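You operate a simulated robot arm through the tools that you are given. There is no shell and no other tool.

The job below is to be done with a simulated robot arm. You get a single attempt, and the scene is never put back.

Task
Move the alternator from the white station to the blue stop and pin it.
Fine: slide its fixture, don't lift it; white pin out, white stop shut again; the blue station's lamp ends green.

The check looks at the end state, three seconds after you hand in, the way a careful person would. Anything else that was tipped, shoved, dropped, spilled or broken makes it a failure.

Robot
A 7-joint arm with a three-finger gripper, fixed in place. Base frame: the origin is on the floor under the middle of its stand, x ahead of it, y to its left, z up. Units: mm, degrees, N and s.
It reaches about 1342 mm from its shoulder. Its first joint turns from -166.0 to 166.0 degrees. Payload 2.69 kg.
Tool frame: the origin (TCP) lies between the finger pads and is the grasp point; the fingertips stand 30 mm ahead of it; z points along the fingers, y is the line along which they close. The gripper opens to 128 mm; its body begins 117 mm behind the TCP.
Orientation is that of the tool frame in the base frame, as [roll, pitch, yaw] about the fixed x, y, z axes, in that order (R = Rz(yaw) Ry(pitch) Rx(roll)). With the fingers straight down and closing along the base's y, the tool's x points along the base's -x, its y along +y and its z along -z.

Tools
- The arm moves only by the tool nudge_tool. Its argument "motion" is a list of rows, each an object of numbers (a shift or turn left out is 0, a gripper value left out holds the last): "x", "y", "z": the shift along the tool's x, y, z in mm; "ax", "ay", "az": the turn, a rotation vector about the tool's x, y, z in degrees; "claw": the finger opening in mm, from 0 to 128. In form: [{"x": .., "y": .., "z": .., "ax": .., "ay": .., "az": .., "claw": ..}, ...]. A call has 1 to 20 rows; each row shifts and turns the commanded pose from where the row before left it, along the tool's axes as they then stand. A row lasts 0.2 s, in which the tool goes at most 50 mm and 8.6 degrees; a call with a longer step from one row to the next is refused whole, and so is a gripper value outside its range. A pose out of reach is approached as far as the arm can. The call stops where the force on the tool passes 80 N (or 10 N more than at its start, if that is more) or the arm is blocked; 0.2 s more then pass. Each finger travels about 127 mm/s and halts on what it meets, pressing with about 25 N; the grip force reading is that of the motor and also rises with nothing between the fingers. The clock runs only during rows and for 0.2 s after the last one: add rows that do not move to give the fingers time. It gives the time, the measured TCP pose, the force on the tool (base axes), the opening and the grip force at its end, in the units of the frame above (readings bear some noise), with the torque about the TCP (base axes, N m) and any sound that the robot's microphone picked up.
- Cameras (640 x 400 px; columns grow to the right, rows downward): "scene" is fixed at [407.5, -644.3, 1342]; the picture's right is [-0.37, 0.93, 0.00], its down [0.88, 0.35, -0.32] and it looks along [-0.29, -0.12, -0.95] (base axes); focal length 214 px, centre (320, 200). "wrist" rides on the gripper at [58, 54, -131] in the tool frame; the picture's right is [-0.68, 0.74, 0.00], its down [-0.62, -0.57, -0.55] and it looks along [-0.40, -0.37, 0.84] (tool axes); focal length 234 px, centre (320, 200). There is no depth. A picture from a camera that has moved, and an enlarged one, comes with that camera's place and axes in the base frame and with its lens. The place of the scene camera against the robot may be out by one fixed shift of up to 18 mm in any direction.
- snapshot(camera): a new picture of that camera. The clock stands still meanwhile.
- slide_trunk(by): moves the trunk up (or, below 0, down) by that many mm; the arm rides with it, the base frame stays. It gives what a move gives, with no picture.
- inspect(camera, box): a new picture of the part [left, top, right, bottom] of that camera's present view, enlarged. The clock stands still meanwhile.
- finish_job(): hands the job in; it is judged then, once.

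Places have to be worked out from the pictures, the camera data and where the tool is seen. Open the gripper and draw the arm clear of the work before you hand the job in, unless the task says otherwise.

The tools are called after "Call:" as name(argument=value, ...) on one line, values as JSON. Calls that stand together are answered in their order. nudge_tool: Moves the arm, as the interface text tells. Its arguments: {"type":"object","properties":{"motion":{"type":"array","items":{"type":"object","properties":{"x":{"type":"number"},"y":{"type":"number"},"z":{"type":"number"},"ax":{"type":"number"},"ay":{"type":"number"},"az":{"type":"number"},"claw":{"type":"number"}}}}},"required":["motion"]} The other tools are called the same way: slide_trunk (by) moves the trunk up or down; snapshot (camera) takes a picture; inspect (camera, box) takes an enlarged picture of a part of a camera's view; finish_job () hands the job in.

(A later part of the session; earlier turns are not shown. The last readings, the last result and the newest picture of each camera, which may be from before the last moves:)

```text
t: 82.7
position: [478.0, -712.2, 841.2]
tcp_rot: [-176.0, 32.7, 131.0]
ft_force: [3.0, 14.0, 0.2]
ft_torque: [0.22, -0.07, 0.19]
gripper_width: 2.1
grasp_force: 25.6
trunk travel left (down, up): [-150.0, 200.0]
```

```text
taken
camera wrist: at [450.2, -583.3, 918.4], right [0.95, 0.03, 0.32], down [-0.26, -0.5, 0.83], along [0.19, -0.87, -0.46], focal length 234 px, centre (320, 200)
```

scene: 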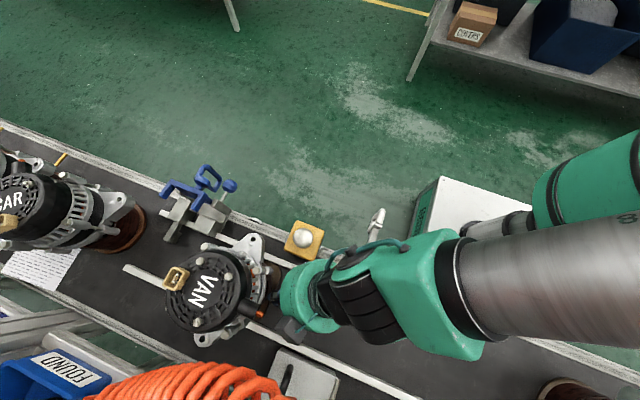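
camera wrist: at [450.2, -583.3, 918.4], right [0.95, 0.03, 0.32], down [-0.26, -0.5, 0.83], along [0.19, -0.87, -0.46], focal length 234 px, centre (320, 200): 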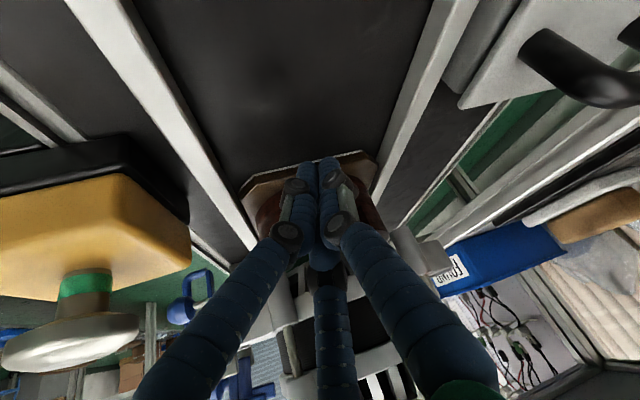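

Going well (14 N). I continue toward the blue station.

Call:
nudge_tool(motion=[{"x": -2.54, "y": -2.51, "z": 1.8}, {"x": -3.8, "y": -3.77, "z": 2.7}, {"x": -3.8, "y": -3.77, "z": 2.7}, {"x": -3.8, "y": -3.77, "z": 2.7}, {"x": -3.8, "y": -3.77, "z": 2.7}, {"x": -3.8, "y": -3.77, "z": 2.7}, {"x": -3.8, "y": -3.77, "z": 2.7}, {"x": -3.8, "y": -3.77, "z": 2.7}, {"x": -3.8, "y": -3.77, "z": 2.7}, {"x": -3.8, "y": -3.77, "z": 2.7}, {"x": -3.8, "y": -3.77, "z": 2.7}, {"x": -3.8, "y": -3.77, "z": 2.7}, {"x": -3.8, "y": -3.77, "z": 2.7}, {"x": -2.54, "y": -2.51, "z": 1.8}, {}])

Call:
snapshot(camera="scene")

Call:
snapshot(camera="wrist")

```text
t: 85.9
position: [478.2, -791.5, 842.0]
tcp_rot: [-176.1, 32.6, 131.1]
ft_force: [1.5, 7.9, 0.8]
ft_torque: [0.12, -0.06, 0.09]
gripper_width: 1.8
grasp_force: 24.7
trunk travel left (down, up): [-150.0, 200.0]
```

```text
taken
```

scene: 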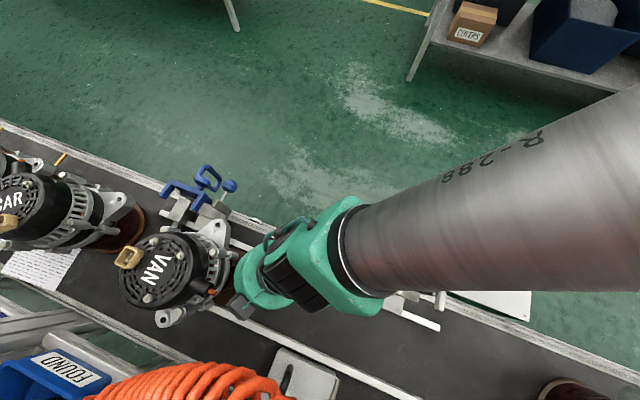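

```text
taken
camera wrist: at [450.1, -662.8, 918.5], right [0.95, 0.03, 0.32], down [-0.26, -0.5, 0.83], along [0.19, -0.87, -0.46], focal length 234 px, centre (320, 200)
```

wrist: 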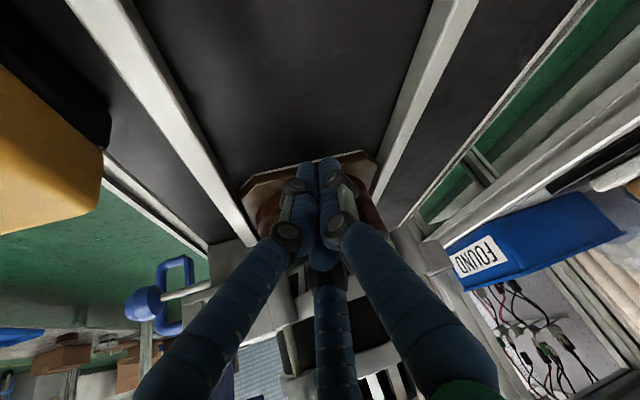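

About 75 mm remain. I zoom to locate the blue pin ball, stop bar and frame relative to the alternator from here.

Call:
inspect(camera="wrist", box=[90, 200, 270, 360])

Call:
inspect(camera="scene", box=[130, 150, 290, 290])

```text
2.50 times, centred on (180, 280) of wrist
camera zoom: at [450.1, -662.8, 918.5], right [0.95, 0.03, 0.32], down [-0.26, -0.5, 0.83], along [0.19, -0.87, -0.46], focal length 585 px, centre (670, 0)
```

zoom: 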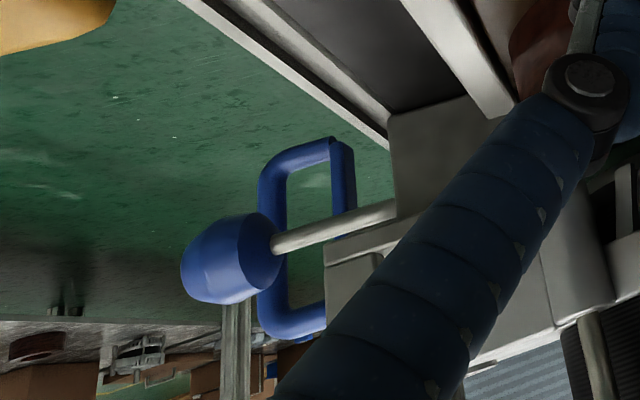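

```text
2.86 times, centred on (210, 220) of scene
camera zoom: at [407.5, -644.3, 1342.0], right [-0.37, 0.93, 0.0], down [0.88, 0.35, -0.32], along [-0.29, -0.12, -0.95], focal length 613 px, centre (634, 143)
```

zoom: 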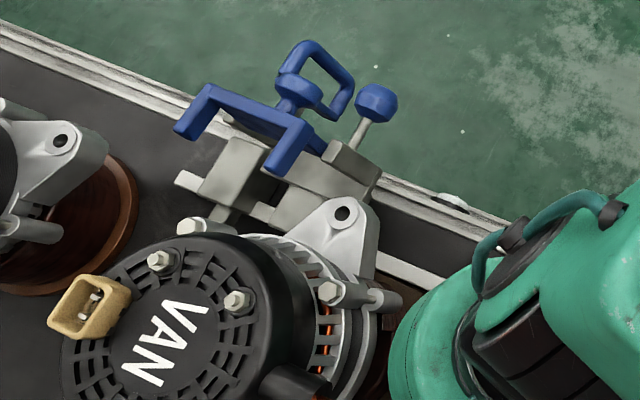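

Blue pin is at y≈−938, i.e. about 450 mm from the white pin, so the fixture needs ~63 mm more. I push 48 mm, then go slowly to find the stop.

Call:
nudge_tool(motion=[{"x": -2.54, "y": -2.51, "z": 1.8}, {"x": -3.2, "y": -3.15, "z": 2.25}, {"x": -3.2, "y": -3.15, "z": 2.25}, {"x": -3.2, "y": -3.15, "z": 2.25}, {"x": -3.2, "y": -3.15, "z": 2.25}, {"x": -3.2, "y": -3.15, "z": 2.25}, {"x": -3.2, "y": -3.15, "z": 2.25}, {"x": -3.2, "y": -3.15, "z": 2.25}, {"x": -3.2, "y": -3.15, "z": 2.25}, {"x": -1.9, "y": -1.88, "z": 1.35}, {}])

Call:
inspect(camera="scene", box=[110, 150, 270, 290])

Call:
snapshot(camera="wrist")

```text
t: 88.3
position: [477.7, -836.8, 840.9]
tcp_rot: [-176.0, 32.6, 131.1]
ft_force: [0.5, 9.8, -1.5]
ft_torque: [0.2, -0.04, 0.08]
gripper_width: 2.1
grasp_force: 25.0
trunk travel left (down, up): [-150.0, 200.0]
```

```text
2.86 times, centred on (190, 220) of scene
camera zoom: at [407.5, -644.3, 1342.0], right [-0.37, 0.93, 0.0], down [0.88, 0.35, -0.32], along [-0.29, -0.12, -0.95], focal length 613 px, centre (691, 143)
```

zoom: 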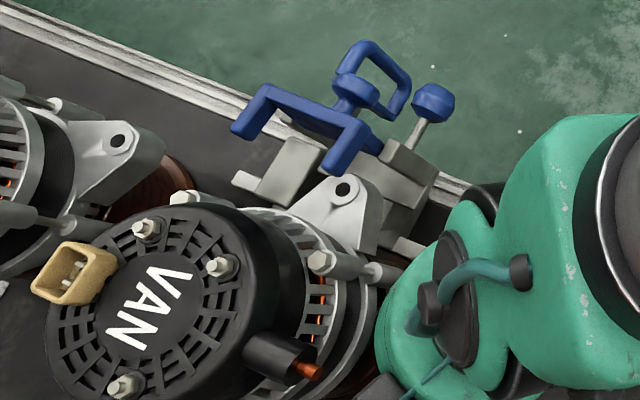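

```text
taken
camera wrist: at [449.1, -708.3, 918.1], right [0.95, 0.03, 0.32], down [-0.26, -0.5, 0.83], along [0.19, -0.87, -0.46], focal length 234 px, centre (320, 200)
```

wrist: 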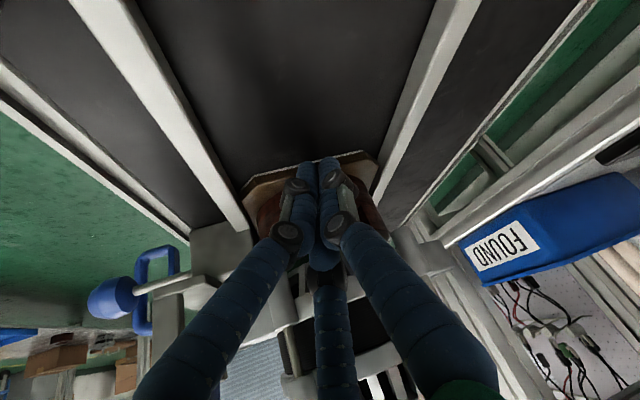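

18 mm to go by my reckoning. I push in 2 mm steps, reading the force for the stop.

Call:
nudge_tool(motion=[{"x": -1.27, "y": -1.26, "z": 0.9}, {"x": -1.27, "y": -1.26, "z": 0.9}, {"x": -1.27, "y": -1.26, "z": 0.9}, {"x": -1.27, "y": -1.26, "z": 0.9}, {"x": -1.27, "y": -1.26, "z": 0.9}, {}])

Call:
nudge_tool(motion=[{"x": -1.27, "y": -1.26, "z": 0.9}, {"x": -1.27, "y": -1.26, "z": 0.9}, {"x": -1.27, "y": -1.26, "z": 0.9}, {}])

Call:
inspect(camera="scene", box=[90, 160, 250, 260])

```text
t: 89.7
position: [479.6, -849.5, 842.2]
tcp_rot: [-176.0, 32.5, 131.2]
ft_force: [-0.1, 14.9, -1.5]
ft_torque: [0.24, 0.01, 0.15]
gripper_width: 2.2
grasp_force: 24.8
trunk travel left (down, up): [-150.0, 200.0]
```

```text
t: 90.7
position: [479.9, -851.3, 840.8]
tcp_rot: [-176.2, 32.6, 131.2]
ft_force: [-1.0, 50.7, 8.1]
ft_torque: [0.54, -0.13, 0.35]
gripper_width: 2.3
grasp_force: 25.2
trunk travel left (down, up): [-150.0, 200.0]
```

```text
4.00 times, centred on (170, 210) of scene
camera zoom: at [407.5, -644.3, 1342.0], right [-0.37, 0.93, 0.0], down [0.88, 0.35, -0.32], along [-0.29, -0.12, -0.95], focal length 858 px, centre (920, 160)
```

zoom: 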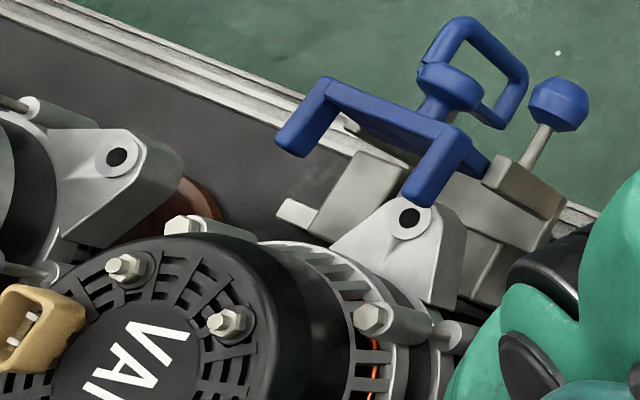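

The stop is reached (50 N at TCP y −851). I release the pressure with a small +y move and withdraw along the tool axis.

Call:
nudge_tool(motion=[{"x": 1.27, "y": 1.26, "z": -0.9}, {"x": 1.9, "y": 1.88, "z": -1.35}, {"x": 1.9, "y": 1.88, "z": -1.35}, {"z": -15}, {"z": -30}, {"z": -30}, {}])

Call:
snapshot(camera="wrist")

Call:
snapshot(camera="scene")

```text
t: 92.3
position: [457.5, -813.4, 906.3]
tcp_rot: [-175.9, 32.8, 131.1]
ft_force: [0.3, 0.7, 0.8]
ft_torque: [0.02, 0.0, 0.03]
gripper_width: 2.0
grasp_force: 25.3
trunk travel left (down, up): [-150.0, 200.0]
```

```text
taken
camera wrist: at [427.8, -685.0, 982.7], right [0.95, 0.03, 0.32], down [-0.26, -0.5, 0.83], along [0.19, -0.87, -0.46], focal length 234 px, centre (320, 200)
```

wrist: 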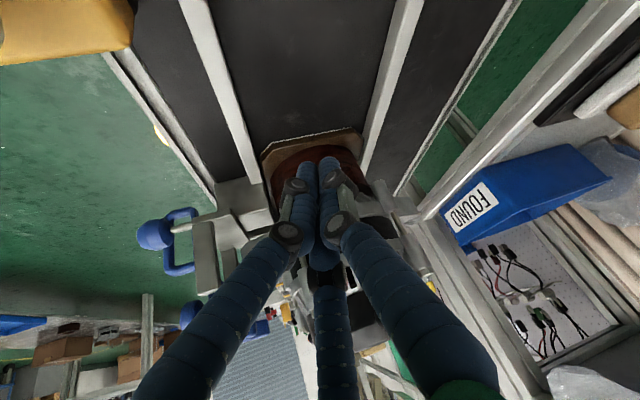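

```text
taken
```

scene: 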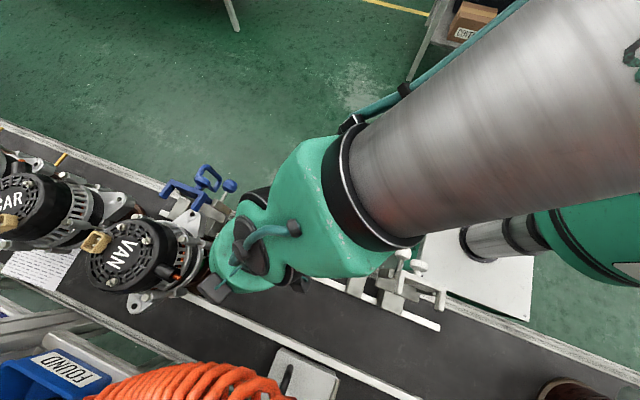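

I check the blue lamp and the pin alignment in zoom.

Call:
inspect(camera="wrist", box=[120, 100, 200, 160])

Call:
inspect(camera="wrist", box=[130, 120, 370, 280])

```text
6.67 times, centred on (160, 130) of wrist
camera zoom: at [427.8, -685.0, 982.7], right [0.95, 0.03, 0.32], down [-0.26, -0.5, 0.83], along [0.19, -0.87, -0.46], focal length 1561 px, centre (1387, 667)
```

zoom: 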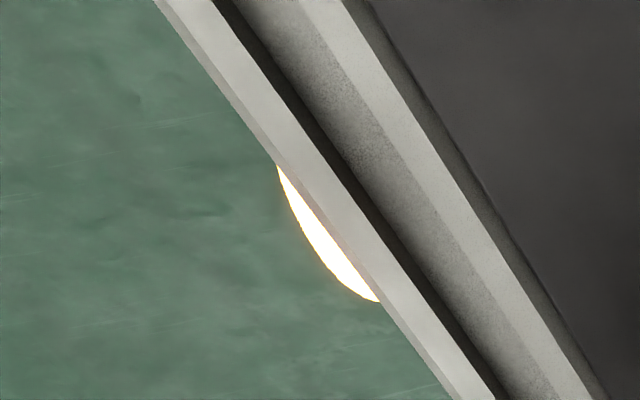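

```text
2.50 times, centred on (250, 200) of wrist
camera zoom: at [427.8, -685.0, 982.7], right [0.95, 0.03, 0.32], down [-0.26, -0.5, 0.83], along [0.19, -0.87, -0.46], focal length 585 px, centre (495, 200)
```

zoom: 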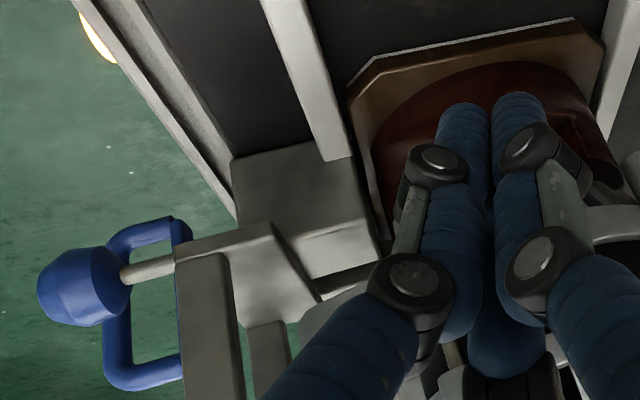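

The blue lamp has turned amber, so the fixture is recognised at the stop. I withdraw along the tool axis, then move back over the robot's side of the bench.

Call:
nudge_tool(motion=[{"z": -40}, {"z": -40}, {"z": -40}, {"z": -40}, {"z": -40}, {"x": 12.8, "y": -38.1, "z": -5.5}, {"x": 12.8, "y": -38.1, "z": -5.5}, {"x": 12.8, "y": -38.1, "z": -5.5}, {"x": 12.8, "y": -38.1, "z": -5.5}, {"x": 12.8, "y": -38.1, "z": -5.5}, {"x": 12.8, "y": -38.1, "z": -5.5}, {}])

Call:
snapshot(camera="scene")

Call:
snapshot(camera="wrist")

```text
t: 94.9
position: [165.1, -801.1, 1074.7]
tcp_rot: [-176.1, 32.6, 131.0]
ft_force: [-0.8, -0.4, 0.6]
ft_torque: [0.01, -0.03, 0.04]
gripper_width: 2.4
grasp_force: 25.3
trunk travel left (down, up): [-150.0, 200.0]
```

```text
taken
```

scene: 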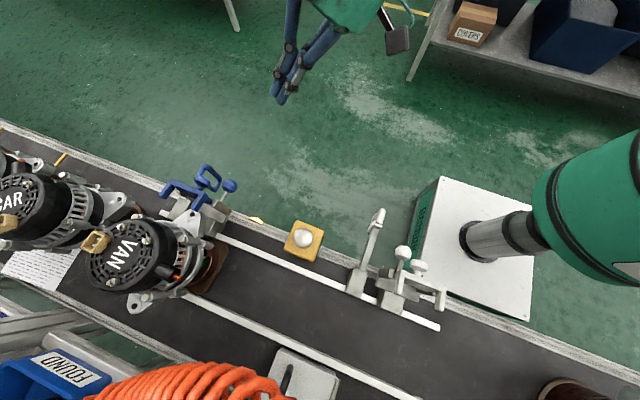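

```text
taken
camera wrist: at [135.5, -671.9, 1152.0], right [0.95, 0.03, 0.32], down [-0.26, -0.5, 0.83], along [0.19, -0.87, -0.46], focal length 234 px, centre (320, 200)
```

wrist: 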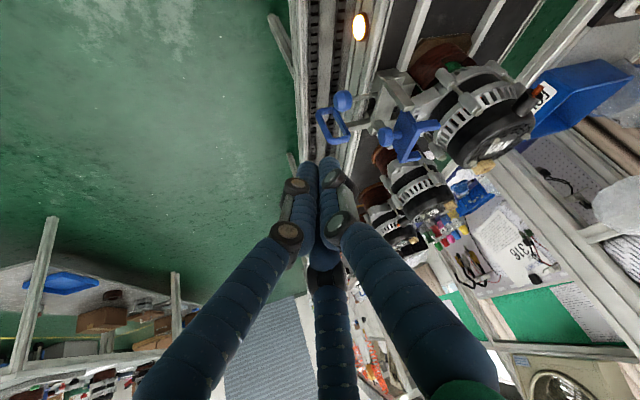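

The fixture sits at the blue station and nothing else seems disturbed. I look more closely at it from here.

Call:
inspect(camera="wrist", box=[300, 0, 560, 180])

Call:
inspect(camera="scene", box=[80, 150, 280, 300])

Call:
inspect(camera="scene", box=[240, 310, 460, 400])

```text
2.22 times, centred on (430, 90) of wrist
camera zoom: at [135.5, -671.9, 1152.0], right [0.95, 0.03, 0.32], down [-0.26, -0.5, 0.83], along [0.19, -0.87, -0.46], focal length 520 px, centre (76, 444)
```

zoom: 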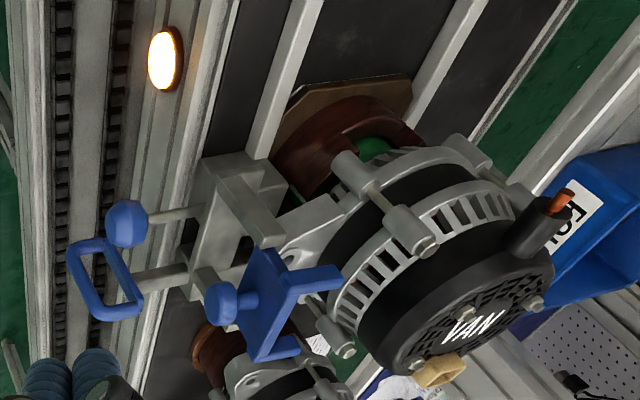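

```text
2.67 times, centred on (180, 225) of scene
camera zoom: at [407.5, -644.3, 1342.0], right [-0.37, 0.93, 0.0], down [0.88, 0.35, -0.32], along [-0.29, -0.12, -0.95], focal length 572 px, centre (693, 133)
```

zoom: 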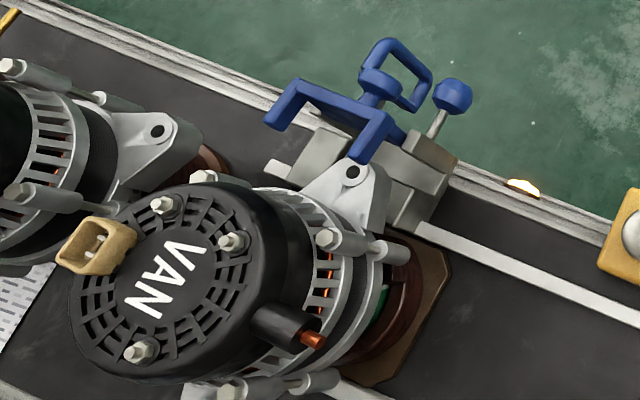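

```text
2.91 times, centred on (350, 355) of scene
camera zoom: at [407.5, -644.3, 1342.0], right [-0.37, 0.93, 0.0], down [0.88, 0.35, -0.32], along [-0.29, -0.12, -0.95], focal length 624 px, centre (233, -251)
```

zoom: 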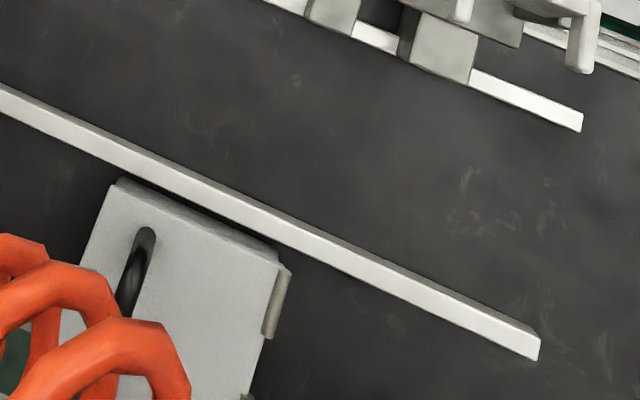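

Box, hose and white station unchanged; blue lamp amber. I now reorient the gripper back to the frontal 80° pose for the blue pin.

Call:
nudge_tool(motion=[{"ax": 4.19, "ay": 4.15, "az": -2.97}, {"ax": 4.19, "ay": 4.15, "az": -2.97}, {"ax": -3.5, "ay": 5.9}, {"ax": -3.5, "ay": 5.9}, {"ax": -3.5, "ay": 5.9}, {"ax": -3.5, "ay": 5.9}, {"az": -7.83}, {"az": -7.83}, {"az": -7.83}, {"az": -7.83}, {"az": -7.83}, {"az": -7.83}, {}])

Call:
nudge_tool(motion=[{"ay": -8}, {"ay": -8}, {"ay": -8}, {"ay": -8}, {"ay": -8}, {"ay": -8}, {"ay": -8}, {"ay": -8}, {"ay": -8}, {"ay": -8}, {}])

Call:
snapshot(camera="wrist")

```text
t: 97.7
position: [165.3, -797.9, 1066.0]
tcp_rot: [-156.3, 8.6, -178.5]
ft_force: [0.4, -0.1, -0.8]
ft_torque: [0.0, -0.01, -0.01]
gripper_width: 2.0
grasp_force: 25.2
out of reach, approached as far as the arm can: row 2, 3, 4, 5, 6
trunk travel left (down, up): [-150.0, 200.0]
```

```text
t: 100.1
position: [164.2, -799.0, 1066.3]
tcp_rot: [-91.1, 66.5, -93.7]
ft_force: [0.0, -0.1, -0.2]
ft_torque: [0.02, -0.07, 0.02]
gripper_width: 2.0
grasp_force: 24.7
trunk travel left (down, up): [-150.0, 200.0]
```

```text
taken
camera wrist: at [35.9, -768.7, 992.9], right [0.05, 0.94, 0.33], down [-0.56, -0.25, 0.79], along [0.83, -0.22, 0.51], focal length 234 px, centre (320, 200)
```

wrist: 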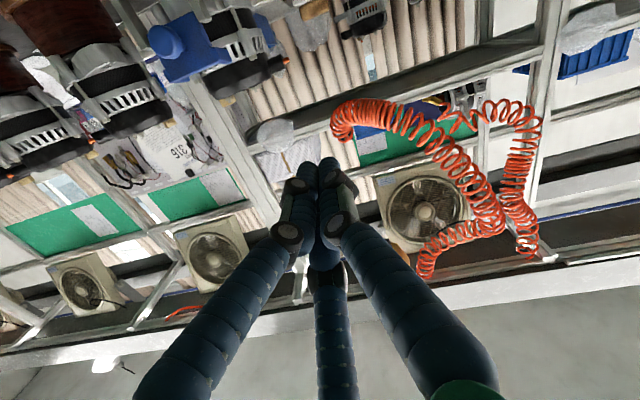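

Some wrist turns were out of range, so the orientation ended slightly off. I compute the remaining rotation (≈25°) and apply it to reach the frontal 80° pose.

Call:
nudge_tool(motion=[{"ax": -1.15, "ay": 2.22, "az": 5.8}, {"ax": -1.15, "ay": 2.22, "az": 5.8}, {"ax": -1.15, "ay": 2.22, "az": 5.8}, {"ax": -1.15, "ay": 2.22, "az": 5.8}, {}])

Call:
snapshot(camera="scene")

```text
t: 101.3
position: [166.4, -798.4, 1067.1]
tcp_rot: [178.9, 80.0, 178.9]
ft_force: [0.7, 0.2, -0.2]
ft_torque: [0.01, -0.03, 0.01]
gripper_width: 2.0
grasp_force: 25.2
trunk travel left (down, up): [-150.0, 200.0]
```

```text
taken
```

scene: 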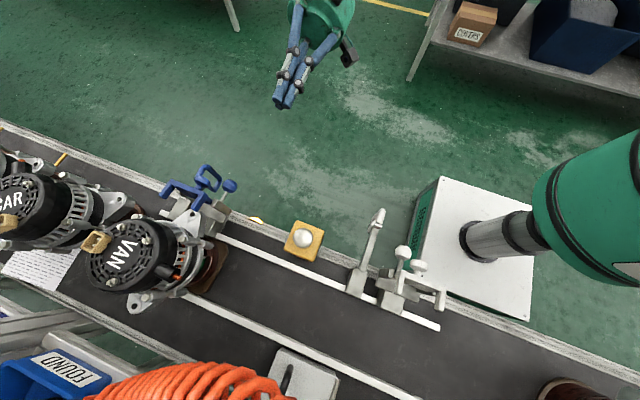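

Orientation is right. I move to a pre-push position about 90 mm in front of the blue ball.

Call:
nudge_tool(motion=[{"x": 34.6, "y": -23.3, "z": 11.9}, {"x": 34.6, "y": -23.3, "z": 11.9}, {"x": 34.6, "y": -23.3, "z": 11.9}, {"x": 34.6, "y": -23.3, "z": 11.9}, {"x": 34.6, "y": -23.3, "z": 11.9}, {"x": 34.6, "y": -23.3, "z": 11.9}, {}])

Call:
nudge_tool(motion=[{"claw": 100}, {}, {}])

Call:
snapshot(camera="wrist")

Call:
inspect(camera="wrist", box=[220, 80, 440, 230])

```text
t: 102.9
position: [200.3, -940.0, 849.0]
tcp_rot: [179.0, 79.8, 179.0]
ft_force: [-0.1, 0.2, -0.2]
ft_torque: [0.04, -0.07, 0.01]
gripper_width: 2.2
grasp_force: 25.2
trunk travel left (down, up): [-150.0, 200.0]
```

```text
t: 103.7
position: [198.9, -939.8, 849.9]
tcp_rot: [179.3, 79.9, 179.4]
ft_force: [0.2, 0.5, -0.1]
ft_torque: [-0.01, -0.03, 0.0]
gripper_width: 99.9
grasp_force: 0.1
trunk travel left (down, up): [-150.0, 200.0]
```

```text
taken
camera wrist: at [61.7, -886.4, 817.1], right [0.12, 0.73, 0.67], down [-0.43, -0.57, 0.7], along [0.89, -0.37, 0.25], focal length 234 px, centre (320, 200)
```

wrist: 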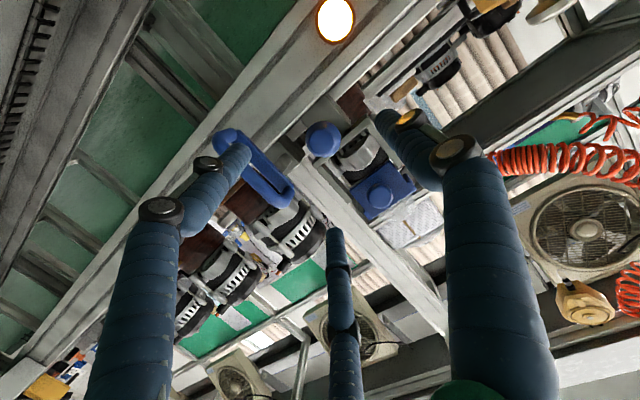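

```text
2.67 times, centred on (330, 155) of wrist
camera zoom: at [61.7, -886.4, 817.1], right [0.12, 0.73, 0.67], down [-0.43, -0.57, 0.7], along [0.89, -0.37, 0.25], focal length 624 px, centre (293, 320)
```

zoom: 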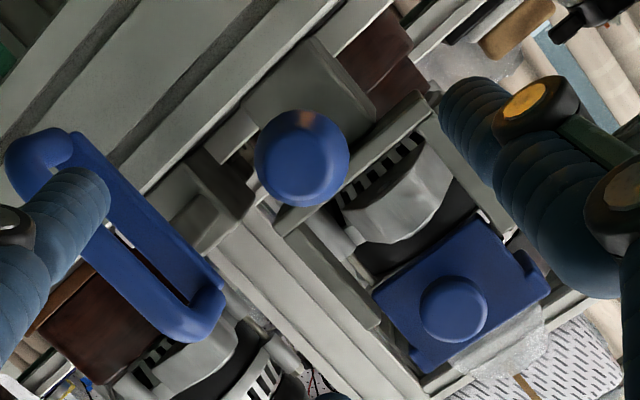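

Blue ball at ≈(296,-937,834). I close the fingers to a small cradle (20 mm), align, and advance along +x to just short of the ball.

Call:
nudge_tool(motion=[{"claw": 20}, {}, {"x": 9.85, "y": 2.9, "z": 1.7}, {"x": -1.74, "z": 9.85}, {"x": -1.74, "z": 9.85}, {"x": -1.74, "z": 9.85}, {"x": -1.74, "z": 9.85}, {}])

Call:
snapshot(camera="wrist")

Call:
inspect(camera="scene", box=[150, 140, 278, 220])

```text
t: 105.5
position: [239.2, -935.9, 839.1]
tcp_rot: [179.3, 80.0, 179.3]
ft_force: [-0.8, 0.1, 0.3]
ft_torque: [0.01, 0.01, 0.01]
gripper_width: 20.0
grasp_force: 0.0
trunk travel left (down, up): [-150.0, 200.0]
```

```text
taken
camera wrist: at [101.2, -882.9, 806.8], right [0.12, 0.73, 0.67], down [-0.43, -0.57, 0.7], along [0.89, -0.37, 0.25], focal length 234 px, centre (320, 200)
```

wrist: 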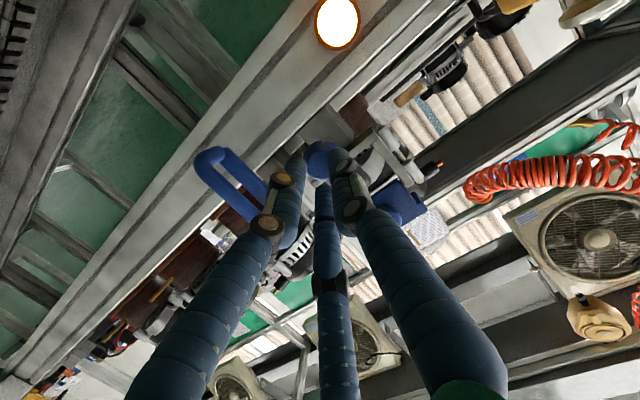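

```text
5.00 times, centred on (214, 180) of scene
camera zoom: at [407.5, -644.3, 1342.0], right [-0.37, 0.93, 0.0], down [0.88, 0.35, -0.32], along [-0.29, -0.12, -0.95], focal length 1072 px, centre (850, 300)
```

zoom: 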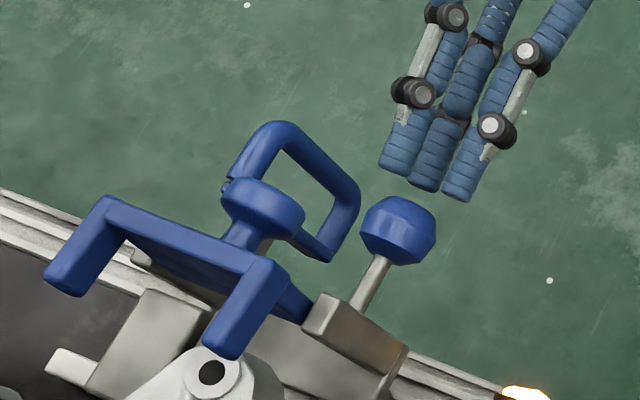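

Aligned. I advance slowly in +x to contact the ball and push the pin in, watching force.

Call:
nudge_tool(motion=[{"x": -0.52, "z": 2.95}, {"x": -0.52, "z": 2.95}, {"x": -0.52, "z": 2.95}, {"x": -0.52, "z": 2.95}, {}])

Call:
nudge_tool(motion=[{"x": -0.52, "z": 2.95}, {"x": -0.52, "z": 2.95}, {"x": -0.52, "z": 2.95}, {}])

Call:
inspect(camera="scene", box=[150, 140, 278, 220])

```text
t: 106.7
position: [252.1, -934.4, 839.0]
tcp_rot: [179.2, 79.8, 179.3]
ft_force: [0.1, -0.3, 0.1]
ft_torque: [0.02, 0.02, 0.0]
gripper_width: 19.9
grasp_force: 0.5
trunk travel left (down, up): [-150.0, 200.0]
```

```text
t: 107.7
position: [262.0, -935.4, 839.7]
tcp_rot: [179.4, 79.9, 179.3]
ft_force: [-0.3, 0.6, -0.5]
ft_torque: [-0.01, -0.05, -0.02]
gripper_width: 20.1
grasp_force: 0.1
trunk travel left (down, up): [-150.0, 200.0]
```

```text
5.00 times, centred on (214, 180) of scene
camera zoom: at [407.5, -644.3, 1342.0], right [-0.37, 0.93, 0.0], down [0.88, 0.35, -0.32], along [-0.29, -0.12, -0.95], focal length 1072 px, centre (850, 300)
```

zoom: 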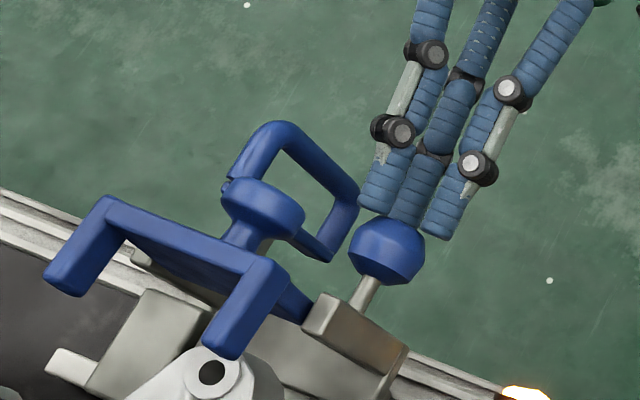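

The pin is already sliding in with hardly any force. I continue in small steps.

Call:
nudge_tool(motion=[{"x": -0.52, "z": 2.95}, {"x": -0.52, "z": 2.95}, {"x": -0.52, "z": 2.95}, {}])

Call:
nudge_tool(motion=[{"x": -0.35, "z": 1.97}, {"x": -0.35, "z": 1.97}, {"x": -0.35, "z": 1.97}, {}])

Call:
inspect(camera="scene", box=[150, 140, 278, 220])

```text
t: 108.7
position: [270.1, -935.0, 839.4]
tcp_rot: [179.3, 79.9, 179.2]
ft_force: [-1.2, 0.2, 0.2]
ft_torque: [0.0, 0.0, 0.02]
gripper_width: 19.7
grasp_force: 0.1
trunk travel left (down, up): [-150.0, 200.0]
```

```text
t: 109.7
position: [275.2, -935.4, 838.0]
tcp_rot: [179.3, 79.9, 179.2]
ft_force: [-0.2, 0.5, 0.5]
ft_torque: [-0.02, -0.02, -0.02]
gripper_width: 19.8
grasp_force: 0.1
trunk travel left (down, up): [-150.0, 200.0]
```

```text
5.00 times, centred on (214, 180) of scene
camera zoom: at [407.5, -644.3, 1342.0], right [-0.37, 0.93, 0.0], down [0.88, 0.35, -0.32], along [-0.29, -0.12, -0.95], focal length 1072 px, centre (850, 300)
```

zoom: 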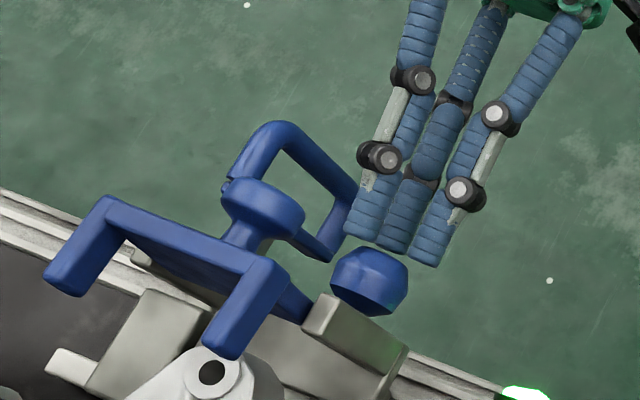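

The lamp has turned green and the ball sits near the block. I verify with the wrist camera whether the pin is fully seated.

Call:
snapshot(camera="wrist")

Call:
inspect(camera="wrist", box=[240, 90, 400, 210])

```text
taken
camera wrist: at [138.0, -882.0, 805.5], right [0.12, 0.73, 0.67], down [-0.43, -0.57, 0.7], along [0.89, -0.37, 0.25], focal length 234 px, centre (320, 200)
```

wrist: 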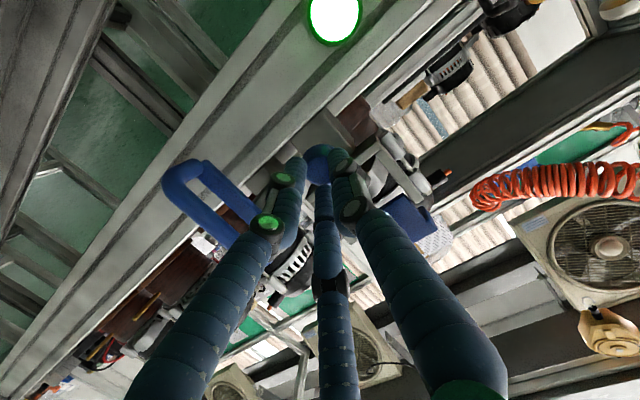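

```text
3.33 times, centred on (320, 150) of wrist
camera zoom: at [138.0, -882.0, 805.5], right [0.12, 0.73, 0.67], down [-0.43, -0.57, 0.7], along [0.89, -0.37, 0.25], focal length 781 px, centre (320, 367)
```

zoom: 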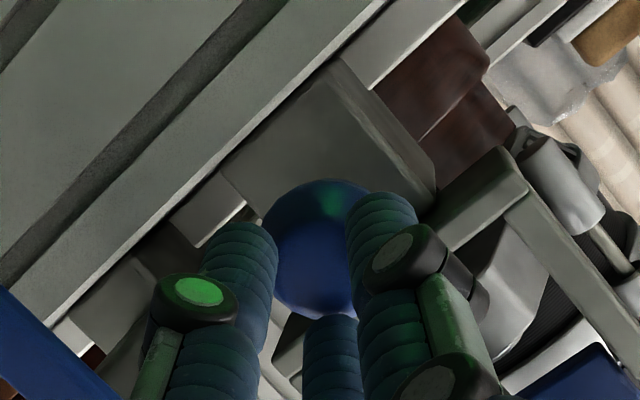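

Lamp is green. To be sure the pin is fully home, I press gently a few more mm until resistance is felt.

Call:
nudge_tool(motion=[{"x": -0.35, "z": 1.97}, {"x": -0.35, "z": 1.97}, {}])

Call:
nudge_tool(motion=[{"x": -0.35, "z": 1.97}, {"x": -0.35, "z": 1.97}, {}])

Call:
inspect(camera="scene", box=[150, 140, 278, 220])

```text
t: 110.5
position: [280.5, -935.4, 839.3]
tcp_rot: [179.4, 80.0, 179.3]
ft_force: [-4.1, 0.0, 0.2]
ft_torque: [0.02, -0.02, -0.04]
gripper_width: 19.7
grasp_force: 0.1
trunk travel left (down, up): [-150.0, 200.0]
```

```text
t: 111.3
position: [282.7, -935.8, 839.8]
tcp_rot: [-179.8, 80.0, 180.0]
ft_force: [-29.7, -5.9, 12.7]
ft_torque: [-0.01, -0.55, -0.21]
gripper_width: 22.2
grasp_force: 7.1
trunk travel left (down, up): [-150.0, 200.0]
```

```text
5.00 times, centred on (214, 180) of scene
camera zoom: at [407.5, -644.3, 1342.0], right [-0.37, 0.93, 0.0], down [0.88, 0.35, -0.32], along [-0.29, -0.12, -0.95], focal length 1072 px, centre (850, 300)
```

zoom: 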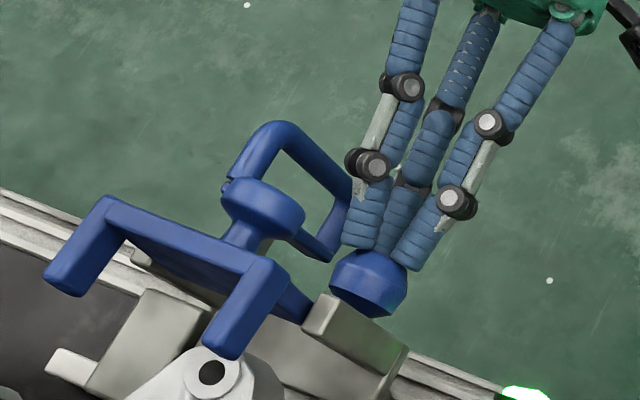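

Firm resistance at 30 N with no further travel: the blue pin is fully home. I retreat straight back and move over in front of the white loop handle.

Call:
nudge_tool(motion=[{"x": 1.74, "z": -9.85}, {"x": 3.5, "z": -19.7}, {"x": 6, "z": -34.5}, {"x": 6, "z": -34.5}, {"x": 6, "z": -34.5}, {"claw": 0}])

Call:
inspect(camera="scene", box=[130, 140, 290, 240])

Call:
nudge_tool(motion=[{"x": 2, "y": 46}, {"x": 3, "y": 46}, {"x": 3, "y": 46}, {"x": 3, "y": 46}, {"x": 3, "y": 46}, {"x": 3, "y": 46}, {"x": 3, "y": 46}, {"x": 3, "y": 46}, {}])

Call:
snapshot(camera="wrist")

```text
t: 112.7
position: [146.4, -936.7, 835.1]
tcp_rot: [179.5, 80.0, 179.4]
ft_force: [-0.9, 0.4, -0.1]
ft_torque: [0.03, -0.02, 0.01]
gripper_width: 2.3
grasp_force: 24.8
trunk travel left (down, up): [-150.0, 200.0]
```

```text
4.00 times, centred on (210, 190) of scene
camera zoom: at [407.5, -644.3, 1342.0], right [-0.37, 0.93, 0.0], down [0.88, 0.35, -0.32], along [-0.29, -0.12, -0.95], focal length 858 px, centre (760, 240)
```

zoom: 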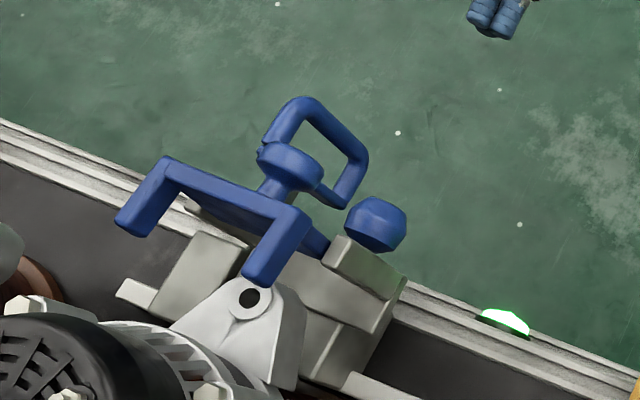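

```text
t: 114.7
position: [145.0, -564.2, 817.3]
tcp_rot: [179.5, 79.9, 179.4]
ft_force: [0.0, 0.4, 1.1]
ft_torque: [0.01, 0.03, 0.0]
gripper_width: 2.3
grasp_force: 25.1
trunk travel left (down, up): [-150.0, 200.0]
```

```text
taken
camera wrist: at [6.7, -511.7, 783.3], right [0.12, 0.74, 0.67], down [-0.43, -0.57, 0.7], along [0.89, -0.37, 0.25], focal length 234 px, centre (320, 200)
```

wrist: 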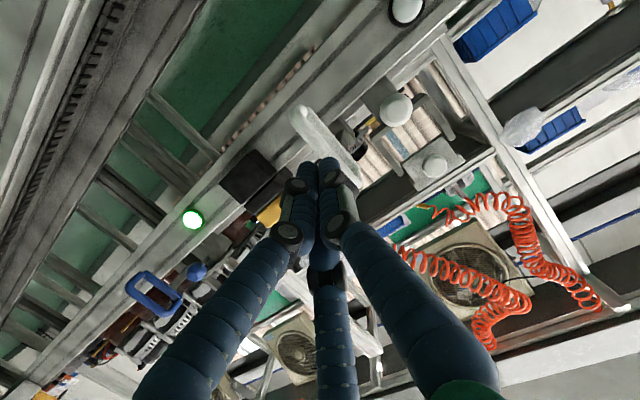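

Blue lamp green, white lamp off. I zoom to check my alignment with the white loop's outer bar.

Call:
inspect(camera="wrist", box=[240, 90, 400, 210])

Call:
inspect(camera="scene", box=[320, 170, 448, 310])

```text
3.33 times, centred on (320, 150) of wrist
camera zoom: at [6.7, -511.7, 783.3], right [0.12, 0.74, 0.67], down [-0.43, -0.57, 0.7], along [0.89, -0.37, 0.25], focal length 781 px, centre (320, 367)
```

zoom: 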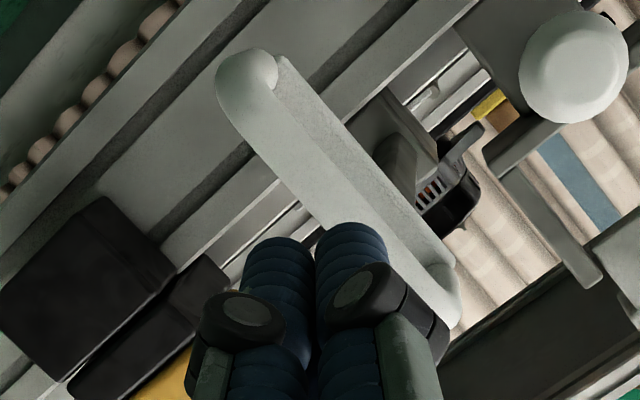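

```text
2.86 times, centred on (384, 240) of scene
camera zoom: at [407.5, -644.3, 1342.0], right [-0.37, 0.93, 0.0], down [0.88, 0.35, -0.32], along [-0.29, -0.12, -0.95], focal length 613 px, centre (137, 86)
```

zoom: 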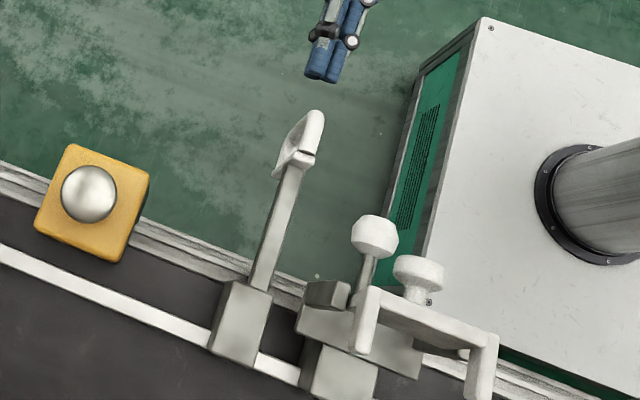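

The bar is ~3 mm to −y of my axis. I correct and advance 45 mm, then push slowly.

Call:
nudge_tool(motion=[{"y": -3}, {"x": -1.56, "z": 8.86}, {"x": -1.56, "z": 8.86}, {"x": -1.56, "z": 8.86}, {"x": -1.56, "z": 8.86}, {"x": -1.56, "z": 8.86}, {}])

Call:
nudge_tool(motion=[{"x": -0.52, "z": 2.95}, {"x": -0.52, "z": 2.95}, {"x": -0.52, "z": 2.95}, {"x": -0.52, "z": 2.95}, {"x": -0.52, "z": 2.95}, {}])

Call:
inspect(camera="scene", box=[320, 170, 448, 310])

```text
t: 116.3
position: [189.7, -567.8, 818.1]
tcp_rot: [179.3, 79.9, 179.3]
ft_force: [-0.3, -1.1, -0.1]
ft_torque: [0.04, 0.04, -0.06]
gripper_width: 2.1
grasp_force: 25.4
trunk travel left (down, up): [-150.0, 200.0]
```

```text
t: 117.7
position: [205.8, -570.1, 816.3]
tcp_rot: [179.4, 80.0, 179.3]
ft_force: [0.5, 0.4, -0.1]
ft_torque: [-0.01, -0.05, 0.0]
gripper_width: 1.9
grasp_force: 25.5
trunk travel left (down, up): [-150.0, 200.0]
```

```text
2.86 times, centred on (384, 240) of scene
camera zoom: at [407.5, -644.3, 1342.0], right [-0.37, 0.93, 0.0], down [0.88, 0.35, -0.32], along [-0.29, -0.12, -0.95], focal length 613 px, centre (137, 86)
```

zoom: 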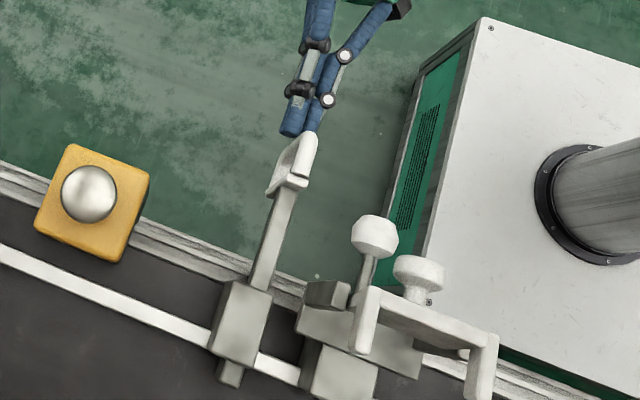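

The stop bar slides in easily. I keep pushing with a small y correction.

Call:
nudge_tool(motion=[{"x": -0.52, "y": 1, "z": 2.95}, {"x": -0.52, "y": 1, "z": 2.95}, {"x": -0.52, "z": 2.95}, {"x": -0.52, "z": 2.95}, {"x": -0.52, "z": 2.95}, {"x": -0.52, "z": 2.95}, {"x": -0.52, "z": 2.95}, {"x": -0.52, "z": 2.95}, {"x": -0.52, "z": 2.95}, {"x": -0.52, "z": 2.95}, {}])

Call:
inspect(camera="scene", box=[320, 170, 448, 310])

```text
t: 120.1
position: [235.8, -568.8, 817.3]
tcp_rot: [179.3, 79.9, 179.4]
ft_force: [-0.2, 0.7, 0.6]
ft_torque: [-0.01, 0.02, 0.01]
gripper_width: 2.1
grasp_force: 31.3
trunk travel left (down, up): [-150.0, 200.0]
```

```text
2.86 times, centred on (384, 240) of scene
camera zoom: at [407.5, -644.3, 1342.0], right [-0.37, 0.93, 0.0], down [0.88, 0.35, -0.32], along [-0.29, -0.12, -0.95], focal length 613 px, centre (137, 86)
```

zoom: 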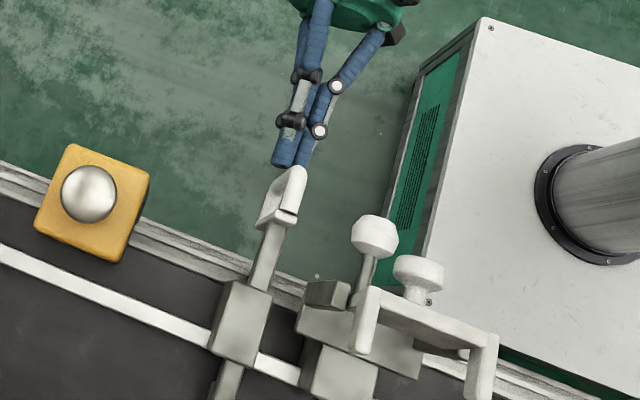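

Loop is nearly back. I continue in 3 mm steps until I feel the end of travel.

Call:
nudge_tool(motion=[{"x": -0.52, "z": 2.95}, {"x": -0.52, "z": 2.95}, {"x": -0.52, "z": 2.95}, {"x": -0.52, "z": 2.95}, {}])

Call:
nudge_tool(motion=[{"x": -0.35, "z": 1.97}, {"x": -0.35, "z": 1.97}, {}])

Call:
inspect(camera="scene", box=[320, 170, 448, 310])

```text
t: 120.8
position: [238.2, -568.6, 816.9]
tcp_rot: [179.6, 79.9, 179.3]
ft_force: [-39.1, 9.3, 6.4]
ft_torque: [-0.13, -0.29, 0.46]
gripper_width: 5.7
grasp_force: 31.1
trunk travel left (down, up): [-150.0, 200.0]
stopped in row 3: the force on the tool passed its limit at 90 N (the readings are from after the stop); the commanded pose is now the measured one
```

```text
t: 121.3
position: [237.5, -568.7, 817.0]
tcp_rot: [179.5, 79.8, 179.1]
ft_force: [-40.0, 10.1, 7.9]
ft_torque: [-0.14, -0.34, 0.48]
gripper_width: 5.9
grasp_force: 31.1
trunk travel left (down, up): [-150.0, 200.0]
stopped in row 2: the force on the tool passed its limit at 87 N (the readings are from after the stop); the commanded pose is now the measured one
```

```text
2.86 times, centred on (384, 240) of scene
camera zoom: at [407.5, -644.3, 1342.0], right [-0.37, 0.93, 0.0], down [0.88, 0.35, -0.32], along [-0.29, -0.12, -0.95], focal length 613 px, centre (137, 86)
```

zoom: 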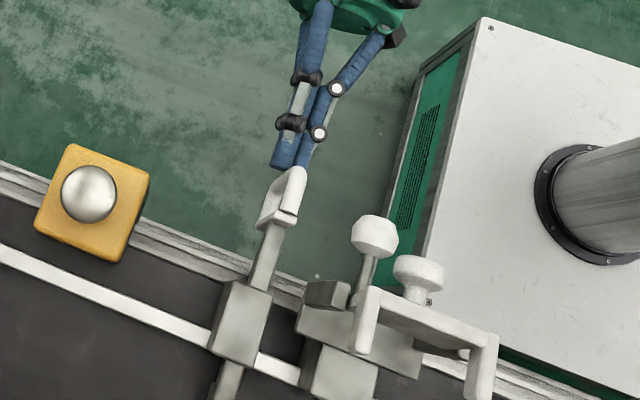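

The push met a hard end (90 N). I compare the stop's position with its original shut position using the same zoom as at the start.

Call:
inspect(camera="scene", box=[335, 225, 399, 325])

Call:
inspect(camera="wrist", box=[220, 90, 420, 240])

```text
4.00 times, centred on (367, 275) of scene
camera zoom: at [407.5, -644.3, 1342.0], right [-0.37, 0.93, 0.0], down [0.88, 0.35, -0.32], along [-0.29, -0.12, -0.95], focal length 858 px, centre (132, -100)
```

zoom: 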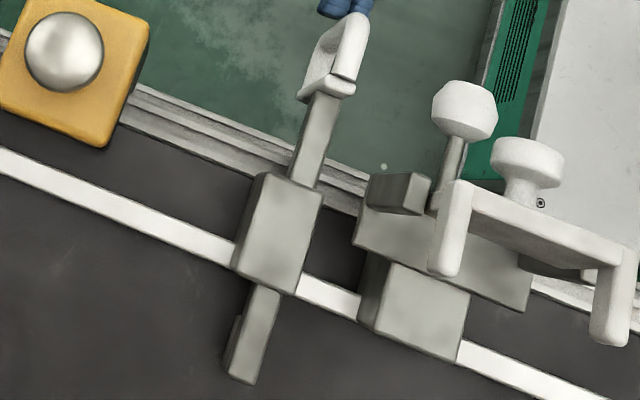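

```text
2.67 times, centred on (320, 165) of wrist
camera zoom: at [99.7, -514.7, 783.9], right [0.13, 0.73, 0.67], down [-0.44, -0.56, 0.7], along [0.89, -0.38, 0.25], focal length 624 px, centre (320, 293)
```

zoom: 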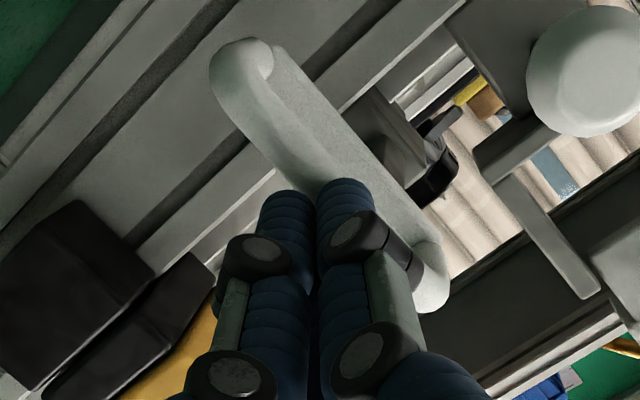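

The stop is back exactly in its original shut position. I retreat, open the gripper and draw the arm clear of the work.

Call:
nudge_tool(motion=[{"x": 1.74, "z": -9.85}, {"x": 3.5, "z": -19.7}, {"x": 6, "z": -34.5}, {"x": 6, "z": -34.5}, {"x": -35, "z": -15, "claw": 128}, {"x": -35, "z": -15}, {"x": -40, "z": 0}, {"x": -40, "z": 0}, {"x": -40, "z": 0}, {}])

Call:
snapshot(camera="scene")

Call:
snapshot(camera="wrist")

```text
t: 123.5
position: [144.3, -566.0, 1011.0]
tcp_rot: [179.6, 79.8, 179.2]
ft_force: [0.4, 1.2, -0.1]
ft_torque: [-0.02, -0.01, -0.03]
gripper_width: 128.2
grasp_force: 0.0
trunk travel left (down, up): [-150.0, 200.0]
```

```text
taken
```

scene: 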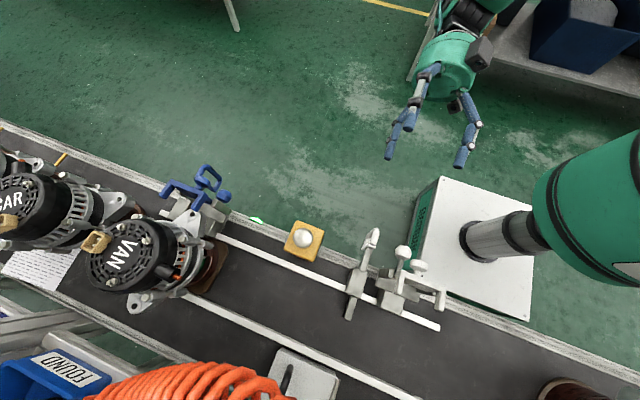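

```text
taken
camera wrist: at [6.3, -513.1, 978.2], right [0.13, 0.73, 0.67], down [-0.43, -0.56, 0.7], along [0.89, -0.38, 0.25], focal length 234 px, centre (320, 200)
```

wrist: 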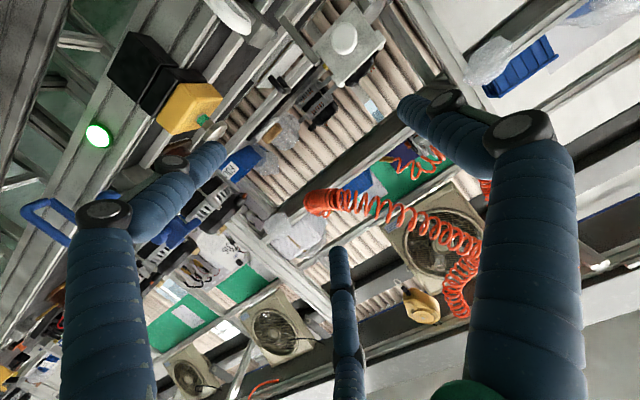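

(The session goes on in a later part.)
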